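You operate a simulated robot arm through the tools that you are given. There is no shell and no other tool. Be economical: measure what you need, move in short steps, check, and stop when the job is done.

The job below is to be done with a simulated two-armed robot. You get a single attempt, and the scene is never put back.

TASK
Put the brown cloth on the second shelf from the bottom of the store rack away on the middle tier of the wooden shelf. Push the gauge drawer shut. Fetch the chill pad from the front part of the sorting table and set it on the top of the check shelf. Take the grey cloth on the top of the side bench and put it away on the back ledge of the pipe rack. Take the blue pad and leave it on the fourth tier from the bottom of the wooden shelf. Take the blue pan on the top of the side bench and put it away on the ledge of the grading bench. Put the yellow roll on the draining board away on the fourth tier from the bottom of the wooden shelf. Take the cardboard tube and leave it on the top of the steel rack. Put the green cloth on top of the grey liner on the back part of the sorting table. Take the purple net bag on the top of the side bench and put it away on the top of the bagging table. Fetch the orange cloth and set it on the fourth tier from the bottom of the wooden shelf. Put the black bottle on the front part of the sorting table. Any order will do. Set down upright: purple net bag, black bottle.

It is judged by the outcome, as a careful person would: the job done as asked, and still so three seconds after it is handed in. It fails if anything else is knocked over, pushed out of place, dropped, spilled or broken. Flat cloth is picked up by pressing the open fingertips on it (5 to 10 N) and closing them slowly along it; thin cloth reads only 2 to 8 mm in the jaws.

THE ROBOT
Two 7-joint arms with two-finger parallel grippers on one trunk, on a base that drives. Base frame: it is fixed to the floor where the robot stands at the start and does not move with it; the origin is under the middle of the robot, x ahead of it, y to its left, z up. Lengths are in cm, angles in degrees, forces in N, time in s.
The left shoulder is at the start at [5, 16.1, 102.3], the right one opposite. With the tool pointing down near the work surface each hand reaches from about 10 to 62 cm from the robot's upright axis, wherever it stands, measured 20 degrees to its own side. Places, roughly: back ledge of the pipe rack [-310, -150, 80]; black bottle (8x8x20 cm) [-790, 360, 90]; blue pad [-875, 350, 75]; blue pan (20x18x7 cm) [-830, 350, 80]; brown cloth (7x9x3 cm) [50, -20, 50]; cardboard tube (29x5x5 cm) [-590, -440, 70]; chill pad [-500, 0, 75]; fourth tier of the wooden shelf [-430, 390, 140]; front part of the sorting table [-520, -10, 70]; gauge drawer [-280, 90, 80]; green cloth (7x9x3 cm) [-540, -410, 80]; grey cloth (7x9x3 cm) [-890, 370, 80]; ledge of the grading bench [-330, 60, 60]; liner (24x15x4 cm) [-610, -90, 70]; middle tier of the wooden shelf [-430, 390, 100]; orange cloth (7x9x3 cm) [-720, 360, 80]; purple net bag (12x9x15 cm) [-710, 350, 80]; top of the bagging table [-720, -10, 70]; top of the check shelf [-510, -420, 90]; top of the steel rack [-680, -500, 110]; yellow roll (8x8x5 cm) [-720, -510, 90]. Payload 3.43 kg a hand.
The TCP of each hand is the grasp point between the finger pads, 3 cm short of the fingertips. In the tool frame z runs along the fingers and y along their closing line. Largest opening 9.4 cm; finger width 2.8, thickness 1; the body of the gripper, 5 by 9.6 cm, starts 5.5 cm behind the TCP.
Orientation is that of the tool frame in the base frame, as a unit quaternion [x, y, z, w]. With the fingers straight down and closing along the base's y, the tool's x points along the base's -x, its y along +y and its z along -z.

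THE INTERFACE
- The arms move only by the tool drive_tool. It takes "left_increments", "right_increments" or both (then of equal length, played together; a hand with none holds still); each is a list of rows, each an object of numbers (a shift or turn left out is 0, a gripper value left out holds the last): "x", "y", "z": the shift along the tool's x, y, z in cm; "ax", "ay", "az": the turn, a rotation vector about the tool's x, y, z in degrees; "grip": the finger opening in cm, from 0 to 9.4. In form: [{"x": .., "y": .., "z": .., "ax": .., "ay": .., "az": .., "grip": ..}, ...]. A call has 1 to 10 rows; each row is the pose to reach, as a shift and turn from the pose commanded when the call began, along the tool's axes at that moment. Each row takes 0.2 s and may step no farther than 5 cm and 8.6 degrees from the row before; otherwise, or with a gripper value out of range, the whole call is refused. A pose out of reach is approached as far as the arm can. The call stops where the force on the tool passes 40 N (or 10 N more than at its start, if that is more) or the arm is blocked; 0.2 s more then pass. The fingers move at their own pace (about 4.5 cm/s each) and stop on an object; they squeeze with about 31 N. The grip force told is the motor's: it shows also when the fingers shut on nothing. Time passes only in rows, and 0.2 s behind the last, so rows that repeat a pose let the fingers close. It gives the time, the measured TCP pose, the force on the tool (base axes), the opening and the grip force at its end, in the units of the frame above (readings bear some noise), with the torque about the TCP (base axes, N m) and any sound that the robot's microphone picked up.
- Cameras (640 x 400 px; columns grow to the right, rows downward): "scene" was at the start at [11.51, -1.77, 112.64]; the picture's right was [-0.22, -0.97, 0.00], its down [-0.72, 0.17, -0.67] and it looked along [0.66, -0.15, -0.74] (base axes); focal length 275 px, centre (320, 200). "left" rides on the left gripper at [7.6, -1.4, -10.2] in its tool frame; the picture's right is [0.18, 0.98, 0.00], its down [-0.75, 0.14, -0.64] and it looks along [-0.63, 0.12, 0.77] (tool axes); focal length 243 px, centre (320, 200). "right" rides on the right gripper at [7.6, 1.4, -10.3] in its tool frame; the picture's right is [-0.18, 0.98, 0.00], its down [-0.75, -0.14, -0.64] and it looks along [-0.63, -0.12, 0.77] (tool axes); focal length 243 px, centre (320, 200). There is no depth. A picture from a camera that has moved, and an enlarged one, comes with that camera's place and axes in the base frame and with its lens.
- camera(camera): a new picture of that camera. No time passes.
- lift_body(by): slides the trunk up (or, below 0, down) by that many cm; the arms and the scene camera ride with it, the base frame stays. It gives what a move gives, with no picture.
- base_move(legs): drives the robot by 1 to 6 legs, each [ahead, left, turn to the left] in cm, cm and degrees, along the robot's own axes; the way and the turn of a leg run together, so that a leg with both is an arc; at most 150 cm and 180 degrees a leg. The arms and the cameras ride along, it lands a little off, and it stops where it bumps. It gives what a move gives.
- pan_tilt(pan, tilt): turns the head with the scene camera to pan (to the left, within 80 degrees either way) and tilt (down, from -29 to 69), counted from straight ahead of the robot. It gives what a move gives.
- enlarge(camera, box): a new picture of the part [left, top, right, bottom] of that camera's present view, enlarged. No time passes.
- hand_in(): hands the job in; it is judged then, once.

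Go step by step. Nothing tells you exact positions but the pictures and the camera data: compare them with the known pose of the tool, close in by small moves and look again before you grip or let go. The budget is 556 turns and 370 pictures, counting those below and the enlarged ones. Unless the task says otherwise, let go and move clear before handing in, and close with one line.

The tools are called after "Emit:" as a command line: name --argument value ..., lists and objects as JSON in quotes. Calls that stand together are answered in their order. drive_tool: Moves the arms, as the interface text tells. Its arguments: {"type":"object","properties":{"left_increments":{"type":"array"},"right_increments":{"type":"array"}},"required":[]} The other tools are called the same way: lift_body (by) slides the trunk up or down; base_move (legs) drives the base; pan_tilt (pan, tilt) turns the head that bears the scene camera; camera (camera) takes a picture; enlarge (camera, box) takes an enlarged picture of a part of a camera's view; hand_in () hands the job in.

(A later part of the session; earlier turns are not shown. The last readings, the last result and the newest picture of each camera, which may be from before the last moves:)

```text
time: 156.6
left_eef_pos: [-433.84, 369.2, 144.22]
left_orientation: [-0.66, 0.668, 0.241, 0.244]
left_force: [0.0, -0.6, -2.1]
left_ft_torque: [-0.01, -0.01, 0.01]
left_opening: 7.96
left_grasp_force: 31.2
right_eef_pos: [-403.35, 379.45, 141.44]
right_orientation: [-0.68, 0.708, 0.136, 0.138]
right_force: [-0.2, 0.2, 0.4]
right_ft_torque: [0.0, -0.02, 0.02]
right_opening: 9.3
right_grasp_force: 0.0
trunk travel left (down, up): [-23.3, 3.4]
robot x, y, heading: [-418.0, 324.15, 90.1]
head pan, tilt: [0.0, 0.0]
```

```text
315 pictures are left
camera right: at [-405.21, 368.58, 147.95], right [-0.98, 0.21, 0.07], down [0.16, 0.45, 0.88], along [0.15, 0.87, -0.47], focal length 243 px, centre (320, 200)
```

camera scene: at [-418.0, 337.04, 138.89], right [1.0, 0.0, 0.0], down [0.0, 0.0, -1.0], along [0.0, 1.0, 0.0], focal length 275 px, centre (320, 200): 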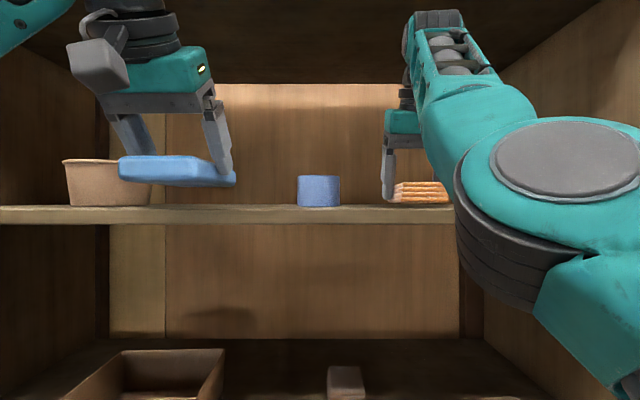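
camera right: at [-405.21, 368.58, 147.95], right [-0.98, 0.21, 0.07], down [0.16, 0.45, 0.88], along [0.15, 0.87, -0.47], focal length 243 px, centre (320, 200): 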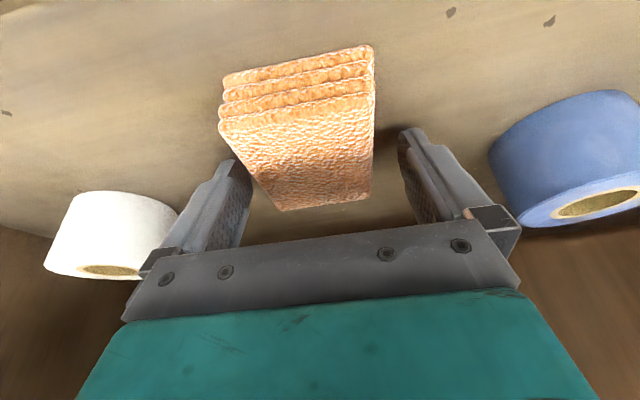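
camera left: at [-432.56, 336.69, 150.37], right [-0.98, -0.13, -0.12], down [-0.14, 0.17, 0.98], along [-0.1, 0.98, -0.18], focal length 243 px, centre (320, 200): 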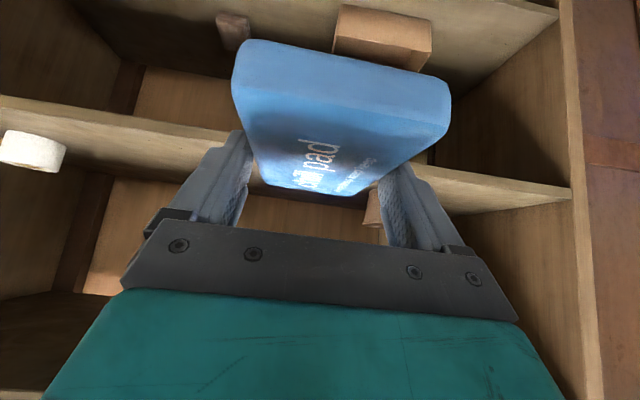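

The orange cloth is down. Now I'll move the left hand forward and lower the blue pad.

Emit:
drive_tool --left_increments '[{"x": -2.7, "z": 2.3}, {"x": -5.36, "z": 4.5}, {"x": -4.7, "z": 5.2}, {"x": -4.2, "z": 5.8}, {"x": -3.95, "z": 6.15}]'

Emit:
camera --camera "scene"

Emit:
camera --camera "left"

```text
time: 157.8
left_eef_pos: [-433.8, 376.18, 142.0]
left_orientation: [-0.661, 0.667, 0.241, 0.244]
left_force: [-0.2, -0.3, -1.1]
left_ft_torque: [-0.02, 0.0, -0.01]
left_opening: 7.96
left_grasp_force: 31.1
right_eef_pos: [-403.32, 379.47, 141.45]
right_orientation: [-0.68, 0.707, 0.136, 0.139]
right_force: [-1.0, -0.2, -0.5]
right_ft_torque: [0.01, -0.02, 0.01]
right_opening: 9.3
right_grasp_force: 0.0
trunk travel left (down, up): [-23.3, 3.4]
robot x, y, heading: [-417.54, 324.16, 90.0]
head pan, tilt: [0.0, 0.0]
```

```text
314 pictures are left
camera scene: at [-418.02, 337.07, 138.39], right [1.0, 0.0, 0.0], down [0.0, 0.0, -1.0], along [0.0, 1.0, 0.0], focal length 275 px, centre (320, 200)
```

scene: 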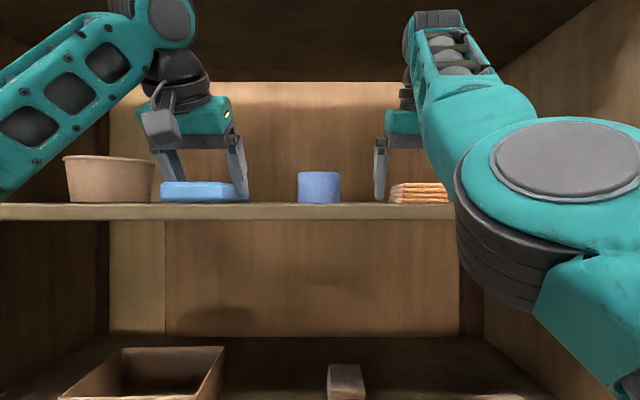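

```text
313 pictures are left
camera left: at [-432.56, 363.7, 145.02], right [-0.98, -0.13, -0.12], down [-0.14, 0.17, 0.98], along [-0.11, 0.98, -0.18], focal length 243 px, centre (320, 200)
```

left: 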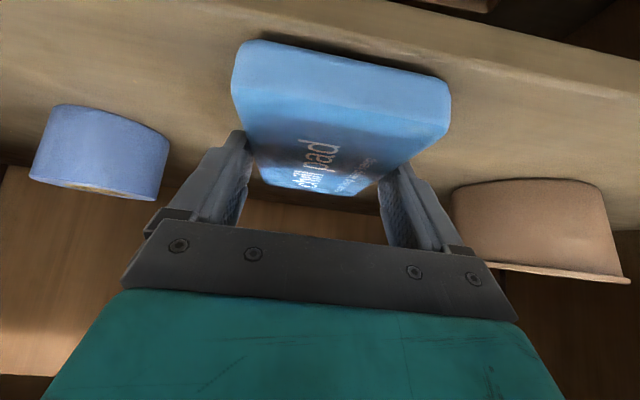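

I'll move the pad 2.5 cm farther in for safety, then lower and release.

Emit:
drive_tool --left_increments '[{"x": -1.92, "z": 1.6}, {"x": -1.75, "z": 1.8}, {"x": -1.75, "z": 1.8, "grip": 8.4}, {"x": -1.75, "z": 1.8, "grip": 8.9}, {"x": -1.75, "z": 1.8, "grip": 9.4}, {"x": -1.75, "z": 1.8, "grip": 9.4}]'

Emit:
camera --camera "left"

```text
time: 159.2
left_eef_pos: [-433.8, 378.64, 141.88]
left_orientation: [-0.661, 0.668, 0.241, 0.244]
left_force: [-0.5, -0.6, 0.4]
left_ft_torque: [0.01, 0.0, 0.01]
left_opening: 9.38
left_grasp_force: 0.1
right_eef_pos: [-403.19, 379.52, 141.44]
right_orientation: [-0.68, 0.707, 0.136, 0.139]
right_force: [0.0, -0.3, 0.4]
right_ft_torque: [0.02, -0.02, -0.01]
right_opening: 9.28
right_grasp_force: 0.0
trunk travel left (down, up): [-23.3, 3.4]
robot x, y, heading: [-417.92, 324.12, 90.2]
head pan, tilt: [0.0, 0.0]
```

```text
312 pictures are left
camera left: at [-432.5, 366.11, 144.78], right [-0.98, -0.13, -0.12], down [-0.14, 0.17, 0.98], along [-0.11, 0.98, -0.18], focal length 243 px, centre (320, 200)
```

left: 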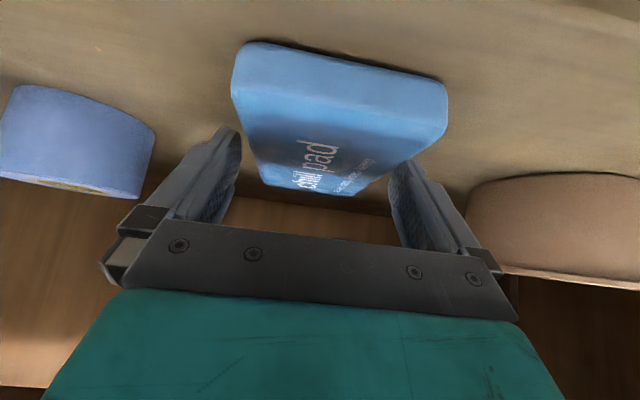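

Both released. I'll rise slightly and back straight out.

Emit:
lift_body --by 1

Emit:
base_move --legs '[[-65, 0, 0]]'

Emit:
camera --camera "scene"

```text
time: 159.8
left_eef_pos: [-433.87, 378.57, 142.74]
left_orientation: [-0.661, 0.668, 0.241, 0.244]
left_force: [-0.7, -0.4, -1.4]
left_ft_torque: [-0.03, -0.02, -0.01]
left_opening: 9.41
left_grasp_force: 0.0
right_eef_pos: [-403.31, 379.51, 142.51]
right_orientation: [-0.679, 0.708, 0.135, 0.139]
right_force: [-0.3, -0.9, -0.2]
right_ft_torque: [-0.01, -0.01, 0.0]
right_opening: 9.31
right_grasp_force: 0.0
trunk travel left (down, up): [-24.3, 2.4]
robot x, y, heading: [-417.69, 324.15, 90.2]
head pan, tilt: [0.0, 0.0]
```

```text
time: 163.4
left_eef_pos: [-433.7, 313.43, 142.78]
left_orientation: [-0.66, 0.668, 0.241, 0.245]
left_force: [0.4, -0.1, -0.7]
left_ft_torque: [0.03, -0.01, -0.02]
left_opening: 9.4
left_grasp_force: 0.1
right_eef_pos: [-403.22, 314.23, 142.49]
right_orientation: [-0.68, 0.707, 0.136, 0.139]
right_force: [-0.5, -0.4, -0.5]
right_ft_torque: [0.03, 0.0, -0.01]
right_opening: 9.3
right_grasp_force: 0.0
trunk travel left (down, up): [-24.3, 2.4]
robot x, y, heading: [-417.77, 258.78, 90.0]
head pan, tilt: [0.0, 0.0]
```

```text
311 pictures are left
camera scene: at [-417.95, 271.82, 139.4], right [1.0, 0.0, 0.0], down [0.0, 0.0, -1.0], along [0.0, 1.0, 0.0], focal length 275 px, centre (320, 200)
```

scene: 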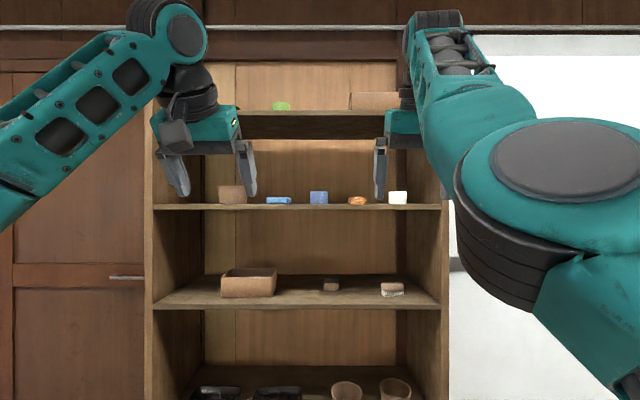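

Five items stand neatly on tier 4. Next are the grey cloth and the blue pan; I'll lower the trunk and hands and strafe back to the side bench.

Emit:
lift_body --by -9.3

Emit:
drive_tool --left_increments '[{"x": 3, "z": 3.5}, {"x": 6, "z": 7}, {"x": 9, "z": 10.5}, {"x": 12, "z": 14}, {"x": 15, "z": 17.5}, {"x": 18, "z": 21}, {"x": 20.6, "z": 24.5}]' --right_increments '[{"x": 1.8, "z": 4.2}, {"x": 3.5, "z": 8.5}, {"x": 5.3, "z": 12.7}, {"x": 7, "z": 17}, {"x": 8.8, "z": 21.2}, {"x": 10.5, "z": 25.4}, {"x": 12.3, "z": 29.5}]'

Emit:
base_move --legs '[[0, 143, 0], [0, 143, 0], [0, 140, 0]]'

Emit:
pan_tilt --pan 0 --tilt 30

Emit:
camera --camera "scene"

```text
time: 164.7
left_eef_pos: [-433.7, 313.32, 133.55]
left_orientation: [-0.66, 0.668, 0.24, 0.244]
left_force: [0.3, -0.6, -0.3]
left_ft_torque: [0.01, 0.0, 0.01]
left_opening: 9.4
left_grasp_force: 0.1
right_eef_pos: [-403.16, 314.15, 133.21]
right_orientation: [-0.68, 0.707, 0.137, 0.139]
right_force: [0.3, -0.4, -0.2]
right_ft_torque: [-0.01, 0.04, 0.02]
right_opening: 9.3
right_grasp_force: 0.1
trunk travel left (down, up): [-15.0, 11.7]
robot x, y, heading: [-417.95, 258.56, 90.0]
head pan, tilt: [0.0, 0.0]
```

```text
time: 166.3
left_eef_pos: [-433.73, 313.44, 101.38]
left_orientation: [-0.659, 0.669, 0.24, 0.245]
left_force: [-0.4, -0.2, -0.1]
left_ft_torque: [0.04, 0.0, 0.01]
left_opening: 9.42
left_grasp_force: 0.0
right_eef_pos: [-403.02, 315.78, 100.18]
right_orientation: [-0.679, 0.707, 0.137, 0.142]
right_force: [0.0, -0.2, -0.5]
right_ft_torque: [0.0, -0.03, 0.02]
right_opening: 9.3
right_grasp_force: 0.1
right hand out of reach, approached as far as the arm can: row 1, 2, 3, 4, 5, 6, 7
trunk travel left (down, up): [-15.0, 11.7]
robot x, y, heading: [-417.67, 258.98, 89.9]
head pan, tilt: [0.0, 0.0]
```

```text
time: 186.8
left_eef_pos: [-863.63, 308.14, 101.44]
left_orientation: [0.669, -0.66, -0.243, -0.241]
left_force: [0.3, -0.2, -0.6]
left_ft_torque: [0.0, -0.04, 0.04]
left_opening: 9.4
left_grasp_force: 0.0
right_eef_pos: [-833.1, 311.21, 100.2]
right_orientation: [-0.688, 0.699, 0.138, 0.139]
right_force: [-0.2, 0.6, 0.6]
right_ft_torque: [0.01, 0.0, 0.02]
right_opening: 9.31
right_grasp_force: 0.0
trunk travel left (down, up): [-15.0, 11.7]
robot x, y, heading: [-846.2, 254.05, 91.7]
head pan, tilt: [0.0, 0.0]
```

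```text
time: 187.8
left_eef_pos: [-863.44, 308.14, 101.67]
left_orientation: [0.668, -0.66, -0.244, -0.241]
left_force: [0.3, -0.4, -0.3]
left_ft_torque: [0.01, 0.02, 0.02]
left_opening: 9.39
left_grasp_force: 0.0
right_eef_pos: [-833.08, 311.22, 100.31]
right_orientation: [-0.688, 0.699, 0.138, 0.139]
right_force: [-0.6, 0.2, 0.7]
right_ft_torque: [0.0, -0.03, 0.01]
right_opening: 9.3
right_grasp_force: 0.0
trunk travel left (down, up): [-15.0, 11.7]
robot x, y, heading: [-846.5, 254.16, 91.3]
head pan, tilt: [0.0, 30.0]
```

```text
310 pictures are left
camera scene: at [-846.71, 267.12, 125.26], right [1.0, 0.03, 0.0], down [0.01, -0.5, -0.87], along [-0.02, 0.87, -0.5], focal length 275 px, centre (320, 200)
```

scene: 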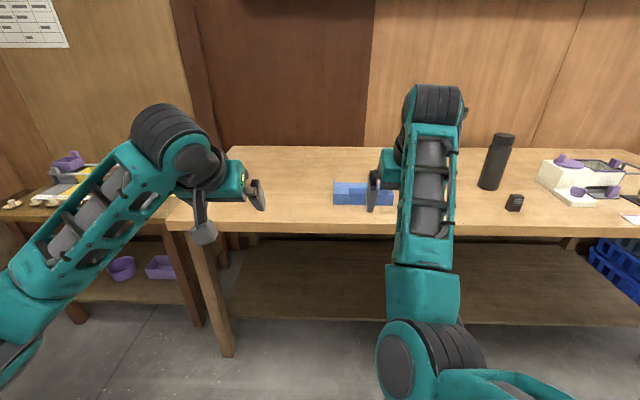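

Emit:
enlarge --camera "scene" --box '[310, 150, 430, 225]'

Emit:
camera --camera "right"

Emit:
camera --camera "left"

```text
5.33 times, centred on (370, 188) of scene
camera zoom: at [-846.71, 267.12, 125.26], right [1.0, 0.03, 0.0], down [0.01, -0.5, -0.87], along [-0.02, 0.87, -0.5], focal length 1464 px, centre (53, 267)
```

zoom: 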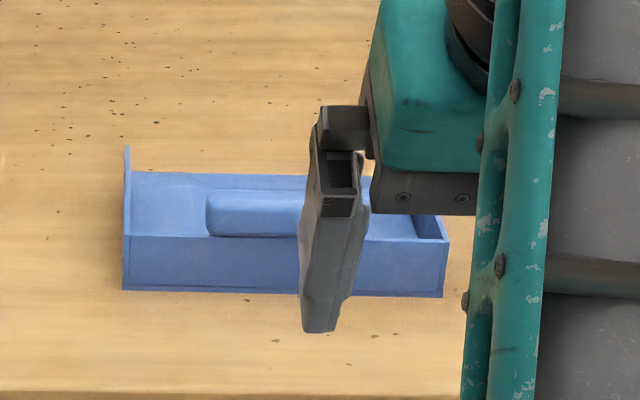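

```text
308 pictures are left
camera right: at [-834.64, 300.36, 106.65], right [-0.98, 0.19, 0.07], down [0.15, 0.45, 0.88], along [0.13, 0.88, -0.47], focal length 243 px, centre (320, 200)
```

right: 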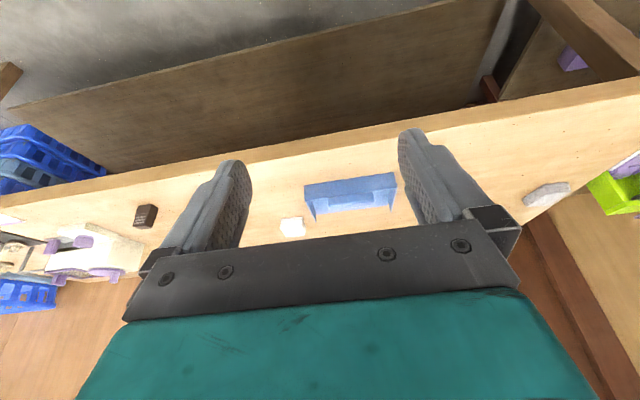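

```text
307 pictures are left
camera left: at [-861.85, 295.72, 104.51], right [-0.98, -0.15, -0.12], down [-0.14, 0.16, 0.98], along [-0.13, 0.97, -0.18], focal length 243 px, centre (320, 200)
```

left: 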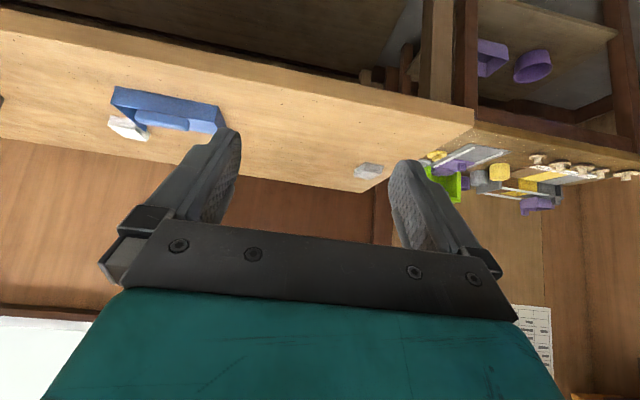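

The pan is an open scoop with its tall wall toward me and a bar behind the wall. I'll drive in and take the grey cloth (centre ≈(-886.5,368.5)) with the left hand first.

Emit:
base_move --legs '[[0, 18, -1.4], [30, 0, 0], [21, 0, 0]]'

Emit:
camera --camera "left"

Emit:
camera --camera "right"

Emit:
camera --camera "scene"

```text
time: 192.2
left_eef_pos: [-879.88, 359.25, 101.56]
left_orientation: [-0.659, 0.67, 0.239, 0.244]
left_force: [-0.7, 0.1, -0.7]
left_ft_torque: [-0.01, 0.01, 0.0]
left_opening: 9.41
left_grasp_force: 0.0
right_eef_pos: [-849.45, 361.45, 100.22]
right_orientation: [-0.678, 0.709, 0.135, 0.141]
right_force: [-0.1, 0.9, 0.5]
right_ft_torque: [-0.01, 0.0, 0.01]
right_opening: 9.29
right_grasp_force: 0.2
trunk travel left (down, up): [-15.0, 11.7]
robot x, y, heading: [-864.09, 304.46, 90.0]
head pan, tilt: [0.0, 30.0]
```

```text
306 pictures are left
camera left: at [-878.61, 346.79, 104.49], right [-0.98, -0.12, -0.12], down [-0.14, 0.17, 0.98], along [-0.1, 0.98, -0.18], focal length 243 px, centre (320, 200)
```

left: 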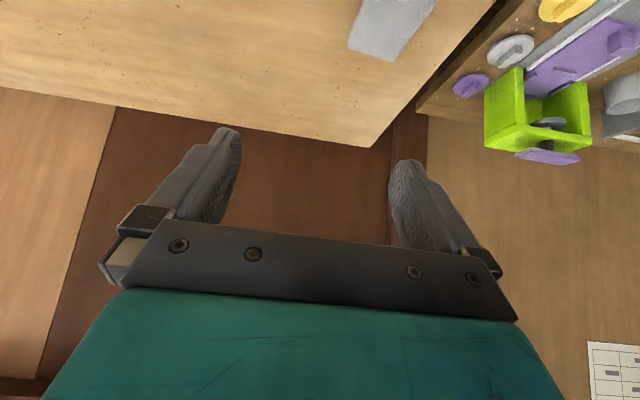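

```text
305 pictures are left
camera right: at [-851.3, 350.62, 106.62], right [-0.97, 0.21, 0.07], down [0.16, 0.44, 0.88], along [0.16, 0.87, -0.47], focal length 243 px, centre (320, 200)
```

right: 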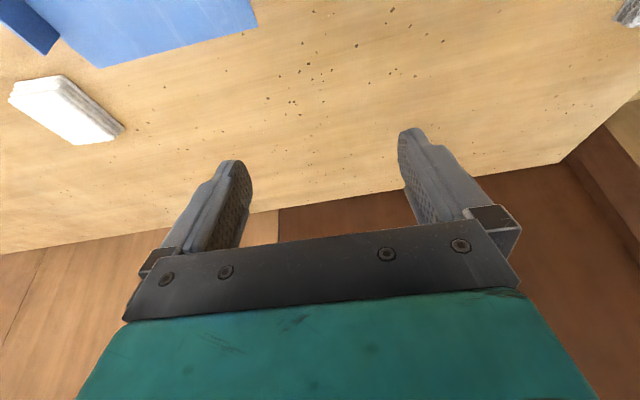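

```text
304 pictures are left
camera scene: at [-864.32, 317.75, 125.25], right [1.0, 0.0, 0.0], down [0.0, -0.5, -0.87], along [0.0, 0.87, -0.5], focal length 275 px, centre (320, 200)
```

scene: 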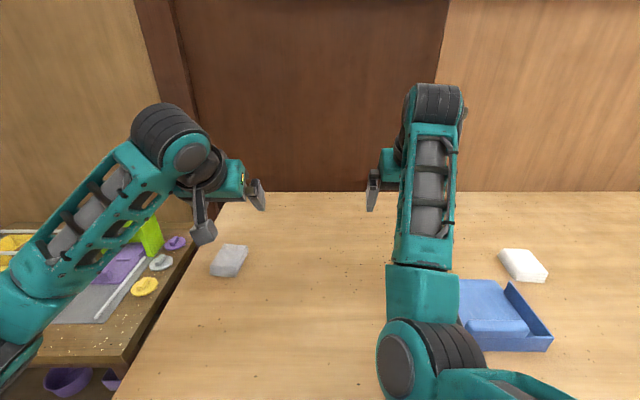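

Grey cloth centre is about (-885.8,368), turned ~5° clockwise. I'll hover over it with the left hand.

Emit:
drive_tool --left_increments '[{"x": 1, "y": 1.5, "z": 3.9, "ax": 0.8, "az": 1}, {"x": 2, "y": 3, "z": 7.8, "ax": 1.6, "az": 1.9}, {"x": 3, "y": 4.6, "z": 11.7, "ax": 2.4, "az": 2.9}, {"x": 4, "y": 6.1, "z": 15.6, "ax": 3.2, "az": 3.8}, {"x": 4, "y": 6.1, "z": 15.6, "ax": 3.2, "az": 3.8}]'

Emit:
camera --camera "left"

```text
time: 193.4
left_eef_pos: [-885.69, 366.29, 87.08]
left_orientation: [-0.629, 0.698, 0.229, 0.256]
left_force: [0.2, -0.3, 0.2]
left_ft_torque: [0.03, -0.01, 0.01]
left_opening: 9.41
left_grasp_force: 0.1
right_eef_pos: [-849.29, 361.5, 100.25]
right_orientation: [-0.678, 0.709, 0.136, 0.141]
right_force: [-0.6, 0.4, -0.1]
right_ft_torque: [0.0, 0.01, 0.01]
right_opening: 9.31
right_grasp_force: 0.1
trunk travel left (down, up): [-15.0, 11.7]
robot x, y, heading: [-864.23, 305.03, 89.8]
head pan, tilt: [0.0, 30.0]
```

```text
303 pictures are left
camera left: at [-885.58, 353.76, 90.01], right [-0.99, -0.04, -0.12], down [-0.13, 0.18, 0.98], along [-0.02, 0.98, -0.18], focal length 243 px, centre (320, 200)
```

left: 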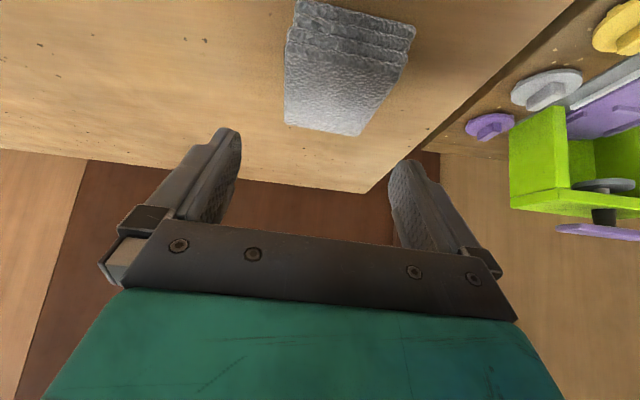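

Aligned; going down to grip the grey cloth.

Emit:
drive_tool --left_increments '[{"x": 1.7, "y": 0.3, "z": 2}, {"x": 3.3, "y": 0.3, "z": 3.9}, {"x": 3.3, "y": 0.3, "z": 3.9, "grip": 7.5}, {"x": 3.3, "y": 0.3, "z": 3.9, "grip": 6}, {"x": 3.3, "y": 0.3, "z": 3.9, "grip": 3}, {"x": 3.3, "y": 0.3, "z": 3.9, "grip": 3}]'

Emit:
camera --camera "left"

```text
time: 194.8
left_eef_pos: [-886.08, 366.43, 81.88]
left_orientation: [-0.629, 0.697, 0.23, 0.255]
left_force: [0.0, 1.1, 2.9]
left_ft_torque: [0.05, 0.09, -0.02]
left_opening: 6.42
left_grasp_force: 30.6
right_eef_pos: [-849.35, 361.47, 100.14]
right_orientation: [-0.677, 0.709, 0.136, 0.142]
right_force: [0.5, -0.2, 0.5]
right_ft_torque: [-0.01, -0.02, -0.02]
right_opening: 9.29
right_grasp_force: 0.0
trunk travel left (down, up): [-15.0, 11.7]
robot x, y, heading: [-864.01, 304.61, 89.7]
head pan, tilt: [0.0, 30.0]
```

```text
302 pictures are left
camera left: at [-885.9, 353.75, 84.91], right [-0.99, -0.04, -0.12], down [-0.13, 0.18, 0.98], along [-0.02, 0.98, -0.18], focal length 243 px, centre (320, 200)
```

left: 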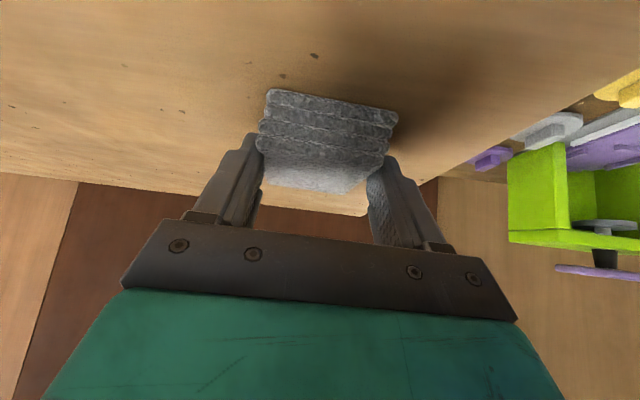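

Gripped. I'll lift it, then view the pan.

Emit:
drive_tool --left_increments '[{"x": -2, "z": -2.4}, {"x": -5, "z": -6}, {"x": -8, "z": -9.5}, {"x": -10.9, "z": -13}]'

Emit:
pan_tilt --pan -30 --tilt 45

Emit:
camera --camera "scene"

Emit:
camera --camera "left"

```text
time: 195.8
left_eef_pos: [-886.09, 366.35, 98.81]
left_orientation: [-0.629, 0.698, 0.228, 0.255]
left_force: [-0.3, -0.8, -0.6]
left_ft_torque: [-0.01, 0.02, 0.02]
left_opening: 6.41
left_grasp_force: 30.9
right_eef_pos: [-849.33, 361.33, 100.12]
right_orientation: [-0.678, 0.709, 0.135, 0.142]
right_force: [0.5, 0.4, 0.0]
right_ft_torque: [0.02, -0.03, -0.01]
right_opening: 9.3
right_grasp_force: 0.0
trunk travel left (down, up): [-15.0, 11.7]
robot x, y, heading: [-864.22, 304.49, 89.8]
head pan, tilt: [0.0, 30.0]
```

```text
time: 196.7
left_eef_pos: [-886.21, 366.4, 98.69]
left_orientation: [-0.629, 0.697, 0.229, 0.255]
left_force: [-0.4, -0.9, -0.3]
left_ft_torque: [-0.04, -0.02, -0.02]
left_opening: 6.41
left_grasp_force: 31.2
right_eef_pos: [-849.32, 361.42, 100.12]
right_orientation: [-0.678, 0.708, 0.136, 0.141]
right_force: [0.3, -0.3, 0.0]
right_ft_torque: [0.05, -0.02, 0.0]
right_opening: 9.32
right_grasp_force: 0.1
trunk travel left (down, up): [-15.0, 11.7]
robot x, y, heading: [-863.78, 304.8, 89.8]
head pan, tilt: [-30.0, 45.0]
```

```text
301 pictures are left
camera scene: at [-860.27, 315.7, 123.0], right [0.86, -0.5, 0.0], down [-0.35, -0.61, -0.71], along [0.36, 0.61, -0.71], focal length 275 px, centre (320, 200)
```

scene: 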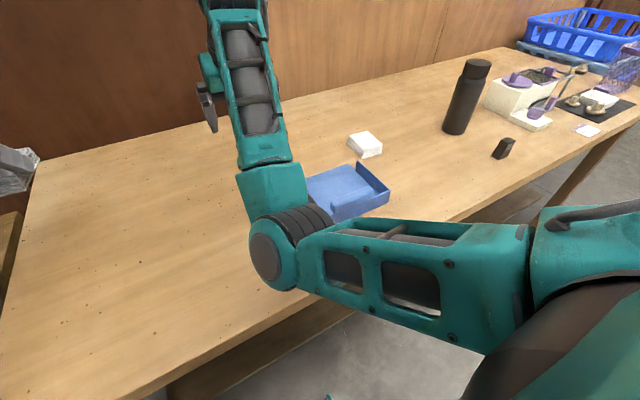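

```text
300 pictures are left
camera left: at [-885.94, 353.84, 101.75], right [-0.99, -0.04, -0.12], down [-0.13, 0.18, 0.98], along [-0.02, 0.98, -0.18], focal length 243 px, centre (320, 200)
```

left: 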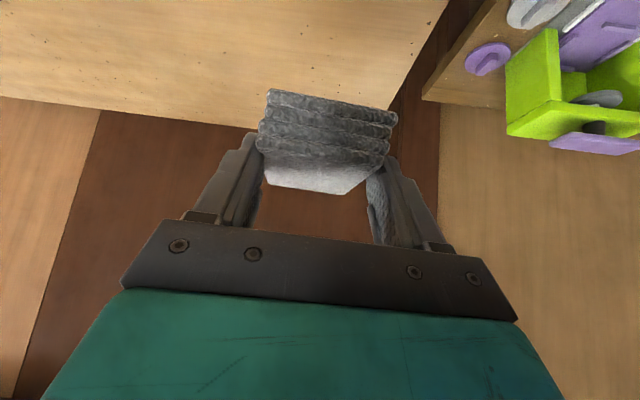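

Emit:
enlarge --camera "scene" --box '[280, 120, 440, 240]'

```text
3.33 times, centred on (360, 180) of scene
camera zoom: at [-860.27, 315.7, 123.0], right [0.86, -0.5, 0.0], down [-0.35, -0.61, -0.71], along [0.36, 0.61, -0.71], focal length 915 px, centre (187, 267)
```

zoom: 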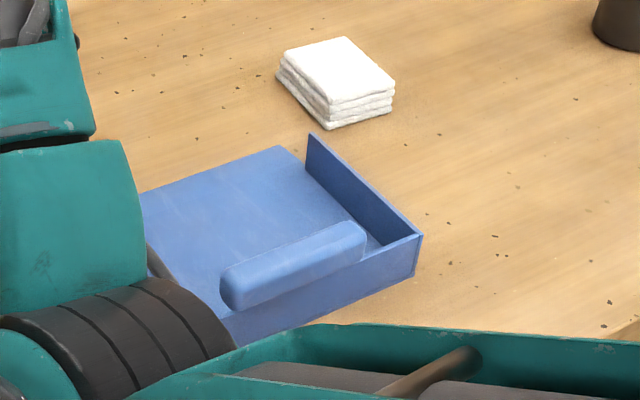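

The pan spans x≈-844..-824, y≈346..362, with a grip bar (x≈-839..-829) just behind its front wall, top z≈84. I'll back off, then straighten and yaw the right hand 90° so its fingers can close front-to-back over wall and bar.

Emit:
base_move --legs '[[-32, 0, 0.2]]'

Emit:
drive_tool --right_increments '[{"x": 0, "z": -2, "ay": 7.5}, {"x": 0, "z": -3, "ay": 15}, {"x": 0, "z": -4, "ay": 22.5}]'

Emit:
drive_tool --right_increments '[{"az": 8.5}, {"az": 17}, {"az": 25.5}, {"az": 34}, {"az": 42.5}, {"az": 51}, {"az": 59.5}, {"az": 68}, {"az": 76.5}, {"az": 85}]'

Emit:
camera --camera "scene"

```text
time: 198.9
left_eef_pos: [-886.29, 334.35, 98.81]
left_orientation: [-0.631, 0.696, 0.229, 0.254]
left_force: [-0.2, -0.8, -0.5]
left_ft_torque: [-0.01, 0.05, -0.01]
left_opening: 6.41
left_grasp_force: 31.6
right_eef_pos: [-849.56, 329.54, 100.21]
right_orientation: [-0.68, 0.707, 0.136, 0.141]
right_force: [0.4, -0.7, 0.4]
right_ft_torque: [0.01, -0.01, -0.01]
right_opening: 9.3
right_grasp_force: 0.1
trunk travel left (down, up): [-15.0, 11.7]
robot x, y, heading: [-864.24, 272.84, 90.6]
head pan, tilt: [-30.0, 45.0]
```

```text
time: 199.7
left_eef_pos: [-886.41, 334.29, 98.77]
left_orientation: [-0.631, 0.696, 0.229, 0.255]
left_force: [0.6, 1.0, -0.6]
left_ft_torque: [-0.03, -0.03, 0.02]
left_opening: 6.42
left_grasp_force: 31.2
right_eef_pos: [-848.97, 333.13, 103.89]
right_orientation: [-0.693, 0.721, 0.001, 0.001]
right_force: [-0.3, 0.5, -0.1]
right_ft_torque: [0.02, 0.03, -0.01]
right_opening: 9.3
right_grasp_force: 0.1
right hand out of reach, approached as far as the arm can: row 1, 2, 3
trunk travel left (down, up): [-15.0, 11.7]
robot x, y, heading: [-864.06, 272.37, 90.0]
head pan, tilt: [-30.0, 45.0]
```

```text
time: 201.9
left_eef_pos: [-886.4, 334.39, 98.81]
left_orientation: [-0.631, 0.696, 0.23, 0.255]
left_force: [-0.6, 0.0, -1.1]
left_ft_torque: [-0.01, -0.02, 0.03]
left_opening: 6.4
left_grasp_force: 31.5
right_eef_pos: [-848.96, 333.2, 103.89]
right_orientation: [-0.022, 1.0, 0.001, 0.0]
right_force: [-0.4, 0.1, -0.4]
right_ft_torque: [0.01, -0.02, -0.01]
right_opening: 9.29
right_grasp_force: 0.1
trunk travel left (down, up): [-15.0, 11.7]
robot x, y, heading: [-863.92, 272.68, 89.9]
head pan, tilt: [-30.0, 45.0]
```

```text
298 pictures are left
camera scene: at [-860.35, 283.78, 123.0], right [0.87, -0.5, 0.0], down [-0.35, -0.61, -0.71], along [0.35, 0.61, -0.71], focal length 275 px, centre (320, 200)
```

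scene: 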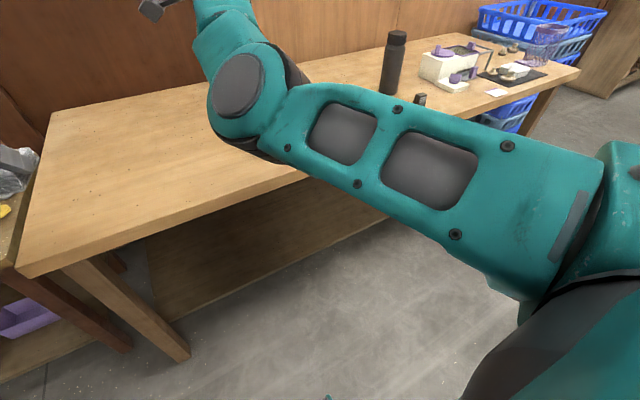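

The right hand is yawed. I'll position the robot so that hand hovers over the bar, and look.

Emit:
base_move --legs '[[0, -15, 0], [15, 0, 0]]'

Emit:
drive_tool --right_increments '[{"az": 2.5, "z": 2}, {"az": 2.5, "z": 5}]'

Emit:
camera --camera "right"

Emit:
camera --camera "scene"

```text
time: 204.2
left_eef_pos: [-871.44, 349.39, 98.85]
left_orientation: [-0.631, 0.697, 0.228, 0.254]
left_force: [0.0, 0.1, -0.8]
left_ft_torque: [0.0, 0.0, 0.0]
left_opening: 6.42
left_grasp_force: 30.7
right_eef_pos: [-834.01, 348.18, 103.87]
right_orientation: [-0.023, 1.0, 0.0, 0.0]
right_force: [-0.1, 0.5, 0.0]
right_ft_torque: [-0.02, 0.02, -0.02]
right_opening: 9.31
right_grasp_force: 0.1
trunk travel left (down, up): [-15.0, 11.7]
robot x, y, heading: [-848.87, 287.45, 90.1]
head pan, tilt: [-30.0, 45.0]
```

```text
time: 204.8
left_eef_pos: [-871.53, 349.34, 98.86]
left_orientation: [-0.631, 0.696, 0.229, 0.254]
left_force: [-0.5, 0.8, -0.2]
left_ft_torque: [-0.04, 0.0, 0.01]
left_opening: 6.4
left_grasp_force: 31.1
right_eef_pos: [-834.09, 348.18, 98.83]
right_orientation: [-0.001, 1.0, 0.0, -0.001]
right_force: [-0.5, -0.5, -0.7]
right_ft_torque: [-0.05, 0.0, 0.0]
right_opening: 9.32
right_grasp_force: 0.0
trunk travel left (down, up): [-15.0, 11.7]
robot x, y, heading: [-849.26, 287.61, 90.1]
head pan, tilt: [-30.0, 45.0]
```

```text
297 pictures are left
camera right: at [-841.72, 349.55, 109.09], right [0.18, 0.98, 0.0], down [0.75, -0.14, 0.64], along [0.63, -0.12, -0.77], focal length 243 px, centre (320, 200)
```

right: 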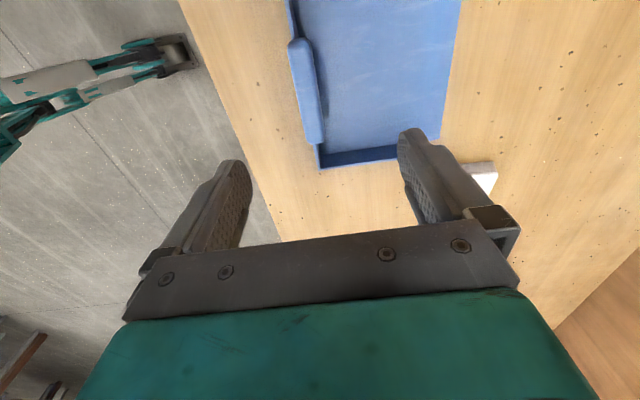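

```text
296 pictures are left
camera scene: at [-845.42, 298.76, 123.0], right [0.87, -0.5, 0.0], down [-0.35, -0.61, -0.71], along [0.35, 0.61, -0.71], focal length 275 px, centre (320, 200)
```

scene: 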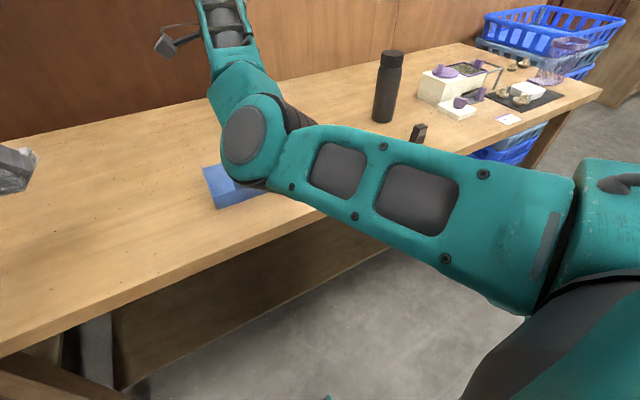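

The bar's centre is at about (-834,347.1). I'll shift 1 cm toward me and go down in two stages.

Emit:
drive_tool --right_increments '[{"y": -1, "z": 4}, {"y": -1, "z": 8}, {"y": -1, "z": 11.5}]'

Emit:
camera --camera "right"

Emit:
camera --camera "scene"

```text
time: 205.6
left_eef_pos: [-871.4, 349.21, 98.74]
left_orientation: [-0.631, 0.696, 0.229, 0.254]
left_force: [0.2, 0.0, -0.6]
left_ft_torque: [0.0, 0.02, 0.03]
left_opening: 6.4
left_grasp_force: 31.0
right_eef_pos: [-834.18, 347.24, 87.2]
right_orientation: [-0.002, 1.0, 0.001, -0.001]
right_force: [1.0, -0.5, -0.3]
right_ft_torque: [-0.02, -0.04, 0.02]
right_opening: 9.29
right_grasp_force: 0.1
trunk travel left (down, up): [-15.0, 11.7]
robot x, y, heading: [-849.73, 287.32, 90.1]
head pan, tilt: [-30.0, 45.0]
```

```text
295 pictures are left
camera right: at [-841.83, 348.56, 97.45], right [0.18, 0.98, 0.0], down [0.75, -0.14, 0.64], along [0.63, -0.11, -0.77], focal length 243 px, centre (320, 200)
```

right: 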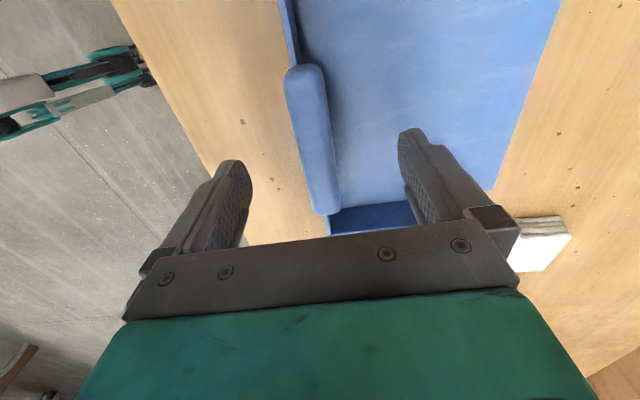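

```text
294 pictures are left
camera scene: at [-845.42, 298.76, 123.0], right [0.87, -0.5, 0.0], down [-0.35, -0.61, -0.71], along [0.35, 0.61, -0.71], focal length 275 px, centre (320, 200)
```

scene: 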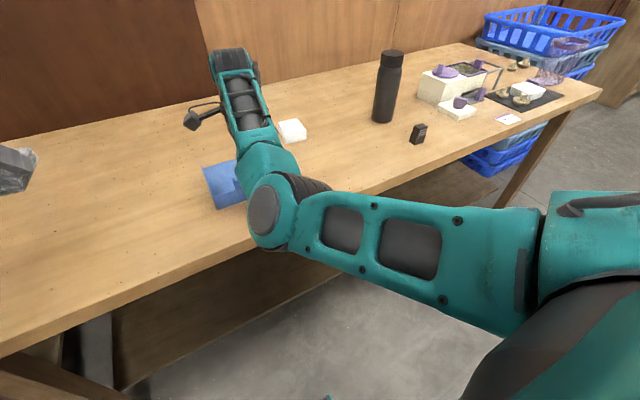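

The bar is between the fingers. I'll go down 4.7 cm and close.

Emit:
drive_tool --right_increments '[{"z": 2.5}, {"z": 4.7}, {"z": 4.7, "grip": 7}, {"z": 4.7, "grip": 5}, {"z": 4.7, "grip": 3.5}, {"z": 4.7, "grip": 2}, {"z": 4.7, "grip": 0}, {"z": 4.7, "grip": 0}]'

Emit:
camera --camera "right"

```text
time: 207.4
left_eef_pos: [-871.34, 349.27, 98.73]
left_orientation: [-0.631, 0.696, 0.23, 0.255]
left_force: [0.7, -0.3, -0.3]
left_ft_torque: [-0.02, 0.01, -0.01]
left_opening: 6.4
left_grasp_force: 31.4
right_eef_pos: [-834.06, 347.15, 82.64]
right_orientation: [-0.002, 1.0, 0.001, 0.0]
right_force: [0.1, -0.5, 0.0]
right_ft_torque: [-0.08, -0.01, -0.02]
right_opening: 2.56
right_grasp_force: 30.8
trunk travel left (down, up): [-15.0, 11.7]
robot x, y, heading: [-849.12, 287.61, 90.1]
head pan, tilt: [-30.0, 45.0]
```

```text
293 pictures are left
camera right: at [-841.71, 348.56, 92.81], right [0.18, 0.98, 0.0], down [0.75, -0.14, 0.64], along [0.63, -0.12, -0.77], focal length 243 px, centre (320, 200)
```

right: 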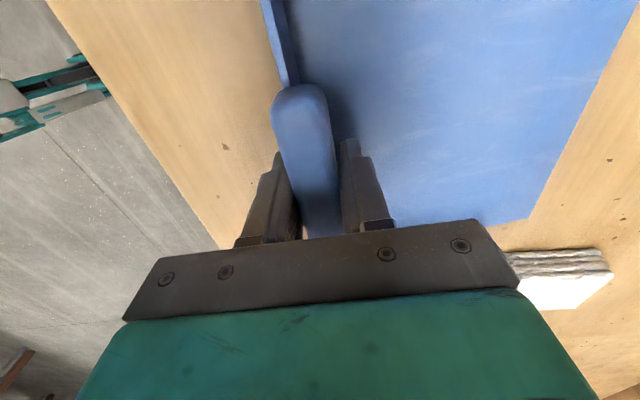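

Gripped at 2.6 cm on the bar. I'll lift gently and see whether the pan stays level.

Emit:
drive_tool --right_increments '[{"z": -1}, {"z": -3}, {"z": -6}, {"z": -10}, {"z": -13}]'

Emit:
camera --camera "right"

Emit:
base_move --legs '[[-50, 0, 0]]'

Emit:
camera --camera "scene"

```text
time: 208.6
left_eef_pos: [-871.47, 349.31, 98.78]
left_orientation: [-0.631, 0.696, 0.229, 0.255]
left_force: [-0.1, -0.1, -0.7]
left_ft_torque: [-0.01, -0.03, -0.04]
left_opening: 6.43
left_grasp_force: 30.6
right_eef_pos: [-833.94, 347.15, 95.77]
right_orientation: [-0.001, 1.0, 0.001, 0.0]
right_force: [0.7, -0.2, -1.9]
right_ft_torque: [-0.02, -0.01, 0.0]
right_opening: 2.59
right_grasp_force: 31.3
trunk travel left (down, up): [-15.0, 11.7]
robot x, y, heading: [-849.39, 287.68, 89.8]
head pan, tilt: [-30.0, 45.0]
```

```text
292 pictures are left
camera right: at [-841.66, 348.53, 105.87], right [0.18, 0.98, 0.0], down [0.75, -0.14, 0.64], along [0.63, -0.12, -0.77], focal length 243 px, centre (320, 200)
```

right: 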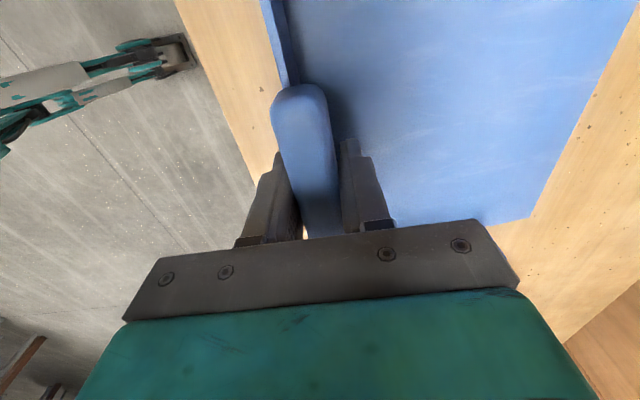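

```text
time: 211.6
left_eef_pos: [-871.44, 299.22, 98.9]
left_orientation: [-0.631, 0.696, 0.23, 0.254]
left_force: [0.7, 0.1, -0.4]
left_ft_torque: [0.03, -0.01, 0.04]
left_opening: 6.41
left_grasp_force: 31.0
right_eef_pos: [-833.97, 297.0, 95.67]
right_orientation: [-0.003, 1.0, 0.001, 0.001]
right_force: [0.1, 0.5, -2.1]
right_ft_torque: [-0.02, 0.01, -0.02]
right_opening: 2.59
right_grasp_force: 31.0
trunk travel left (down, up): [-15.0, 11.7]
robot x, y, heading: [-849.22, 237.79, 90.0]
head pan, tilt: [-30.0, 45.0]
```

```text
291 pictures are left
camera scene: at [-845.35, 248.68, 123.0], right [0.87, -0.5, 0.0], down [-0.35, -0.61, -0.71], along [0.35, 0.61, -0.71], focal length 275 px, centre (320, 200)
```

scene: 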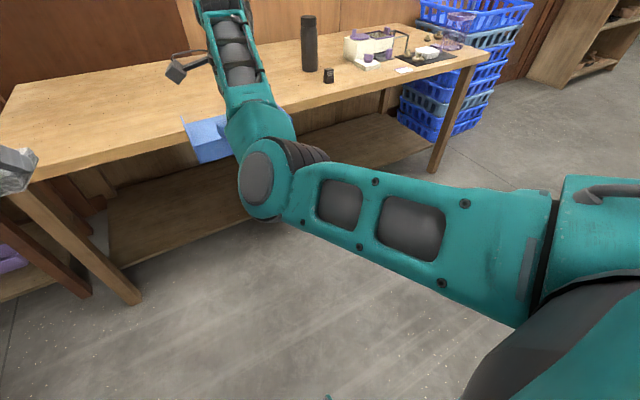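

The pan is level and light. I'll turn toward +x and look for the way to the grading bench and pipe rack.

Emit:
base_move --legs '[[-30, 0, 0], [0, 0, -90]]'

Emit:
pan_tilt --pan -45 --tilt 10

Emit:
camera --camera "scene"

Emit:
pan_tilt --pan 10 --tilt 10

Emit:
camera --camera "scene"

```text
time: 217.4
left_eef_pos: [-787.98, 231.04, 98.84]
left_orientation: [0.038, 0.939, -0.014, 0.342]
left_force: [0.2, -0.2, 0.2]
left_ft_torque: [-0.01, -0.02, 0.02]
left_opening: 6.42
left_grasp_force: 31.1
right_eef_pos: [-789.29, 193.58, 95.61]
right_orientation: [0.699, 0.715, 0.001, 0.0]
right_force: [-0.3, 0.5, -1.0]
right_ft_torque: [-0.01, 0.06, 0.02]
right_opening: 2.58
right_grasp_force: 31.0
trunk travel left (down, up): [-15.0, 11.7]
robot x, y, heading: [-848.78, 207.85, 1.1]
head pan, tilt: [-30.0, 45.0]
```

```text
time: 218.4
left_eef_pos: [-787.94, 231.15, 98.76]
left_orientation: [0.037, 0.939, -0.014, 0.342]
left_force: [-0.3, -0.4, -1.5]
left_ft_torque: [0.0, -0.03, 0.02]
left_opening: 6.43
left_grasp_force: 30.7
right_eef_pos: [-789.29, 193.62, 95.71]
right_orientation: [0.699, 0.715, 0.0, 0.002]
right_force: [-0.3, 0.4, -1.5]
right_ft_torque: [0.01, 0.04, 0.02]
right_opening: 2.58
right_grasp_force: 30.5
trunk travel left (down, up): [-15.0, 11.7]
robot x, y, heading: [-848.99, 207.92, 1.3]
head pan, tilt: [-45.0, 10.0]
```

```text
290 pictures are left
camera scene: at [-838.53, 201.36, 128.48], right [-0.69, -0.72, 0.0], down [-0.13, 0.12, -0.98], along [0.71, -0.68, -0.17], focal length 275 px, centre (320, 200)
```

scene: 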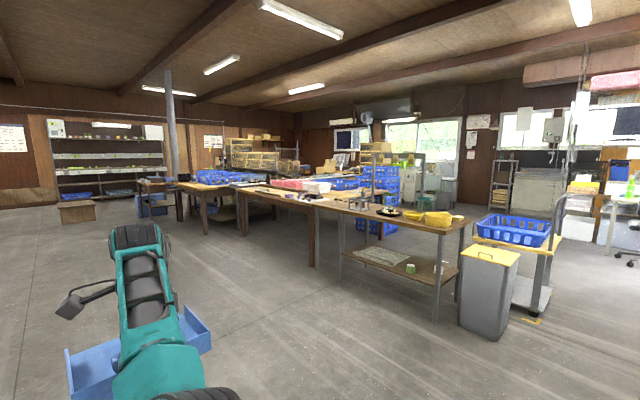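

```text
time: 219.6
left_eef_pos: [-787.97, 231.19, 98.77]
left_orientation: [0.038, 0.939, -0.015, 0.342]
left_force: [-0.9, 0.6, -0.9]
left_ft_torque: [0.01, 0.02, -0.01]
left_opening: 6.41
left_grasp_force: 31.0
right_eef_pos: [-789.4, 193.55, 95.55]
right_orientation: [0.699, 0.715, 0.001, 0.0]
right_force: [-0.3, 0.0, -1.4]
right_ft_torque: [-0.02, 0.03, 0.02]
right_opening: 2.57
right_grasp_force: 31.3
trunk travel left (down, up): [-15.0, 11.7]
robot x, y, heading: [-849.23, 207.28, 1.3]
head pan, tilt: [10.0, 10.0]
```

```text
289 pictures are left
camera scene: at [-836.13, 209.59, 128.49], right [0.19, -0.98, 0.0], down [-0.17, -0.03, -0.98], along [0.97, 0.19, -0.17], focal length 275 px, centre (320, 200)
```

scene: 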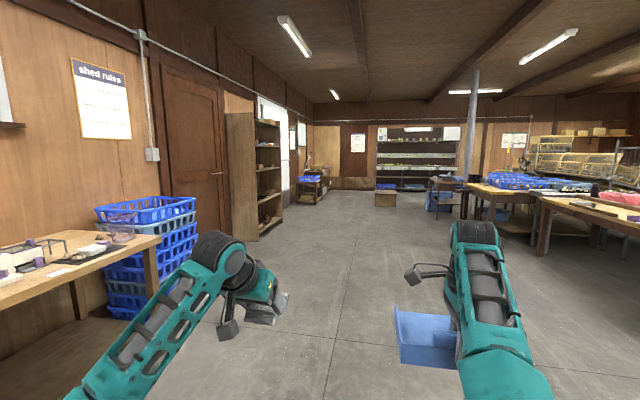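

I see the row of tables with the grading bench at the far end. I'll drive up the corridor and look at it from closer.

Emit:
base_move --legs '[[0, 20, -1.3], [145, 0, 0], [145, 0, 0], [110, 0, 0]]'

Emit:
pan_tilt --pan -50 --tilt 20

Emit:
camera --camera "scene"

```text
time: 240.2
left_eef_pos: [-385.46, 250.23, 98.76]
left_orientation: [0.047, 0.938, -0.018, 0.342]
left_force: [0.7, -0.7, -0.1]
left_ft_torque: [0.0, 0.02, 0.02]
left_opening: 6.42
left_grasp_force: 31.0
right_eef_pos: [-387.75, 212.75, 95.7]
right_orientation: [0.706, 0.708, 0.0, 0.001]
right_force: [0.6, -1.5, -1.5]
right_ft_torque: [0.03, 0.05, -0.01]
right_opening: 2.56
right_grasp_force: 30.6
trunk travel left (down, up): [-15.0, 11.7]
robot x, y, heading: [-447.35, 227.74, 0.2]
head pan, tilt: [10.0, 10.0]
```

```text
time: 241.5
left_eef_pos: [-385.52, 250.21, 98.89]
left_orientation: [0.048, 0.938, -0.018, 0.343]
left_force: [-0.3, -0.7, -0.5]
left_ft_torque: [-0.02, 0.02, 0.0]
left_opening: 6.39
left_grasp_force: 30.7
right_eef_pos: [-387.74, 212.81, 95.59]
right_orientation: [0.706, 0.708, 0.001, 0.0]
right_force: [0.4, 0.6, -1.0]
right_ft_torque: [-0.01, 0.04, 0.03]
right_opening: 2.57
right_grasp_force: 31.5
trunk travel left (down, up): [-15.0, 11.7]
robot x, y, heading: [-447.19, 228.07, 0.3]
head pan, tilt: [-50.0, 20.0]
```

```text
288 pictures are left
camera scene: at [-437.38, 221.01, 126.86], right [-0.77, -0.64, 0.0], down [-0.22, 0.26, -0.94], along [0.6, -0.72, -0.34], focal length 275 px, centre (320, 200)
```

scene: 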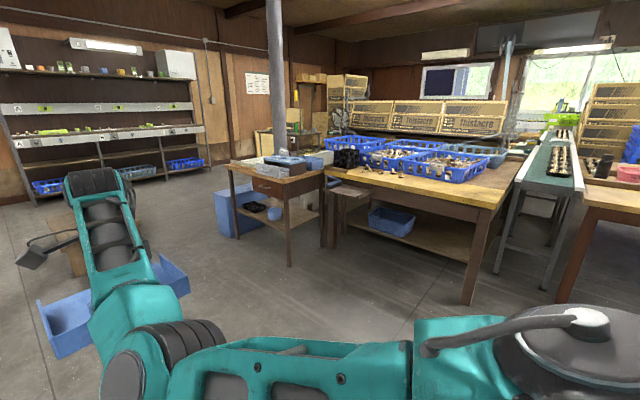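

Emit:
enlarge --camera "scene" --box '[200, 70, 520, 270]'

Emit:
enlarge --camera "scene" --box '[220, 140, 380, 240]'

```text
2.00 times, centred on (360, 170) of scene
camera zoom: at [-437.38, 221.01, 126.86], right [-0.77, -0.64, 0.0], down [-0.22, 0.26, -0.94], along [0.6, -0.72, -0.34], focal length 549 px, centre (240, 260)
```

zoom: 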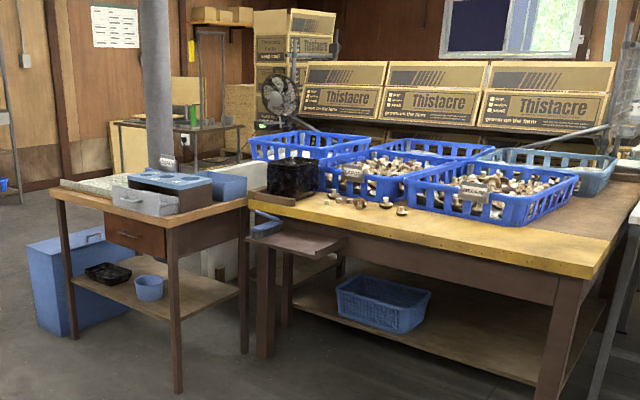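

```text
4.00 times, centred on (300, 190) of scene
camera zoom: at [-437.38, 221.01, 126.86], right [-0.77, -0.64, 0.0], down [-0.22, 0.26, -0.94], along [0.6, -0.72, -0.34], focal length 1098 px, centre (400, 240)
```

zoom: 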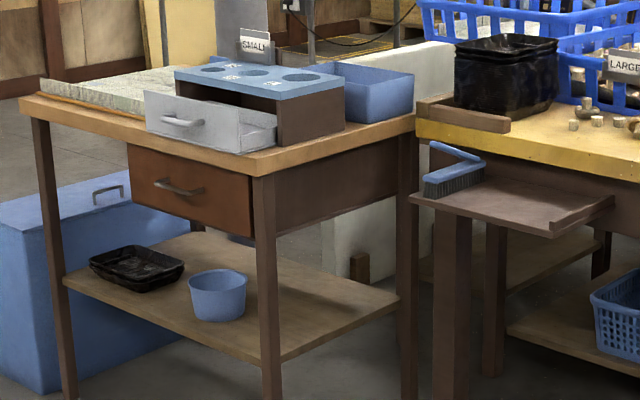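

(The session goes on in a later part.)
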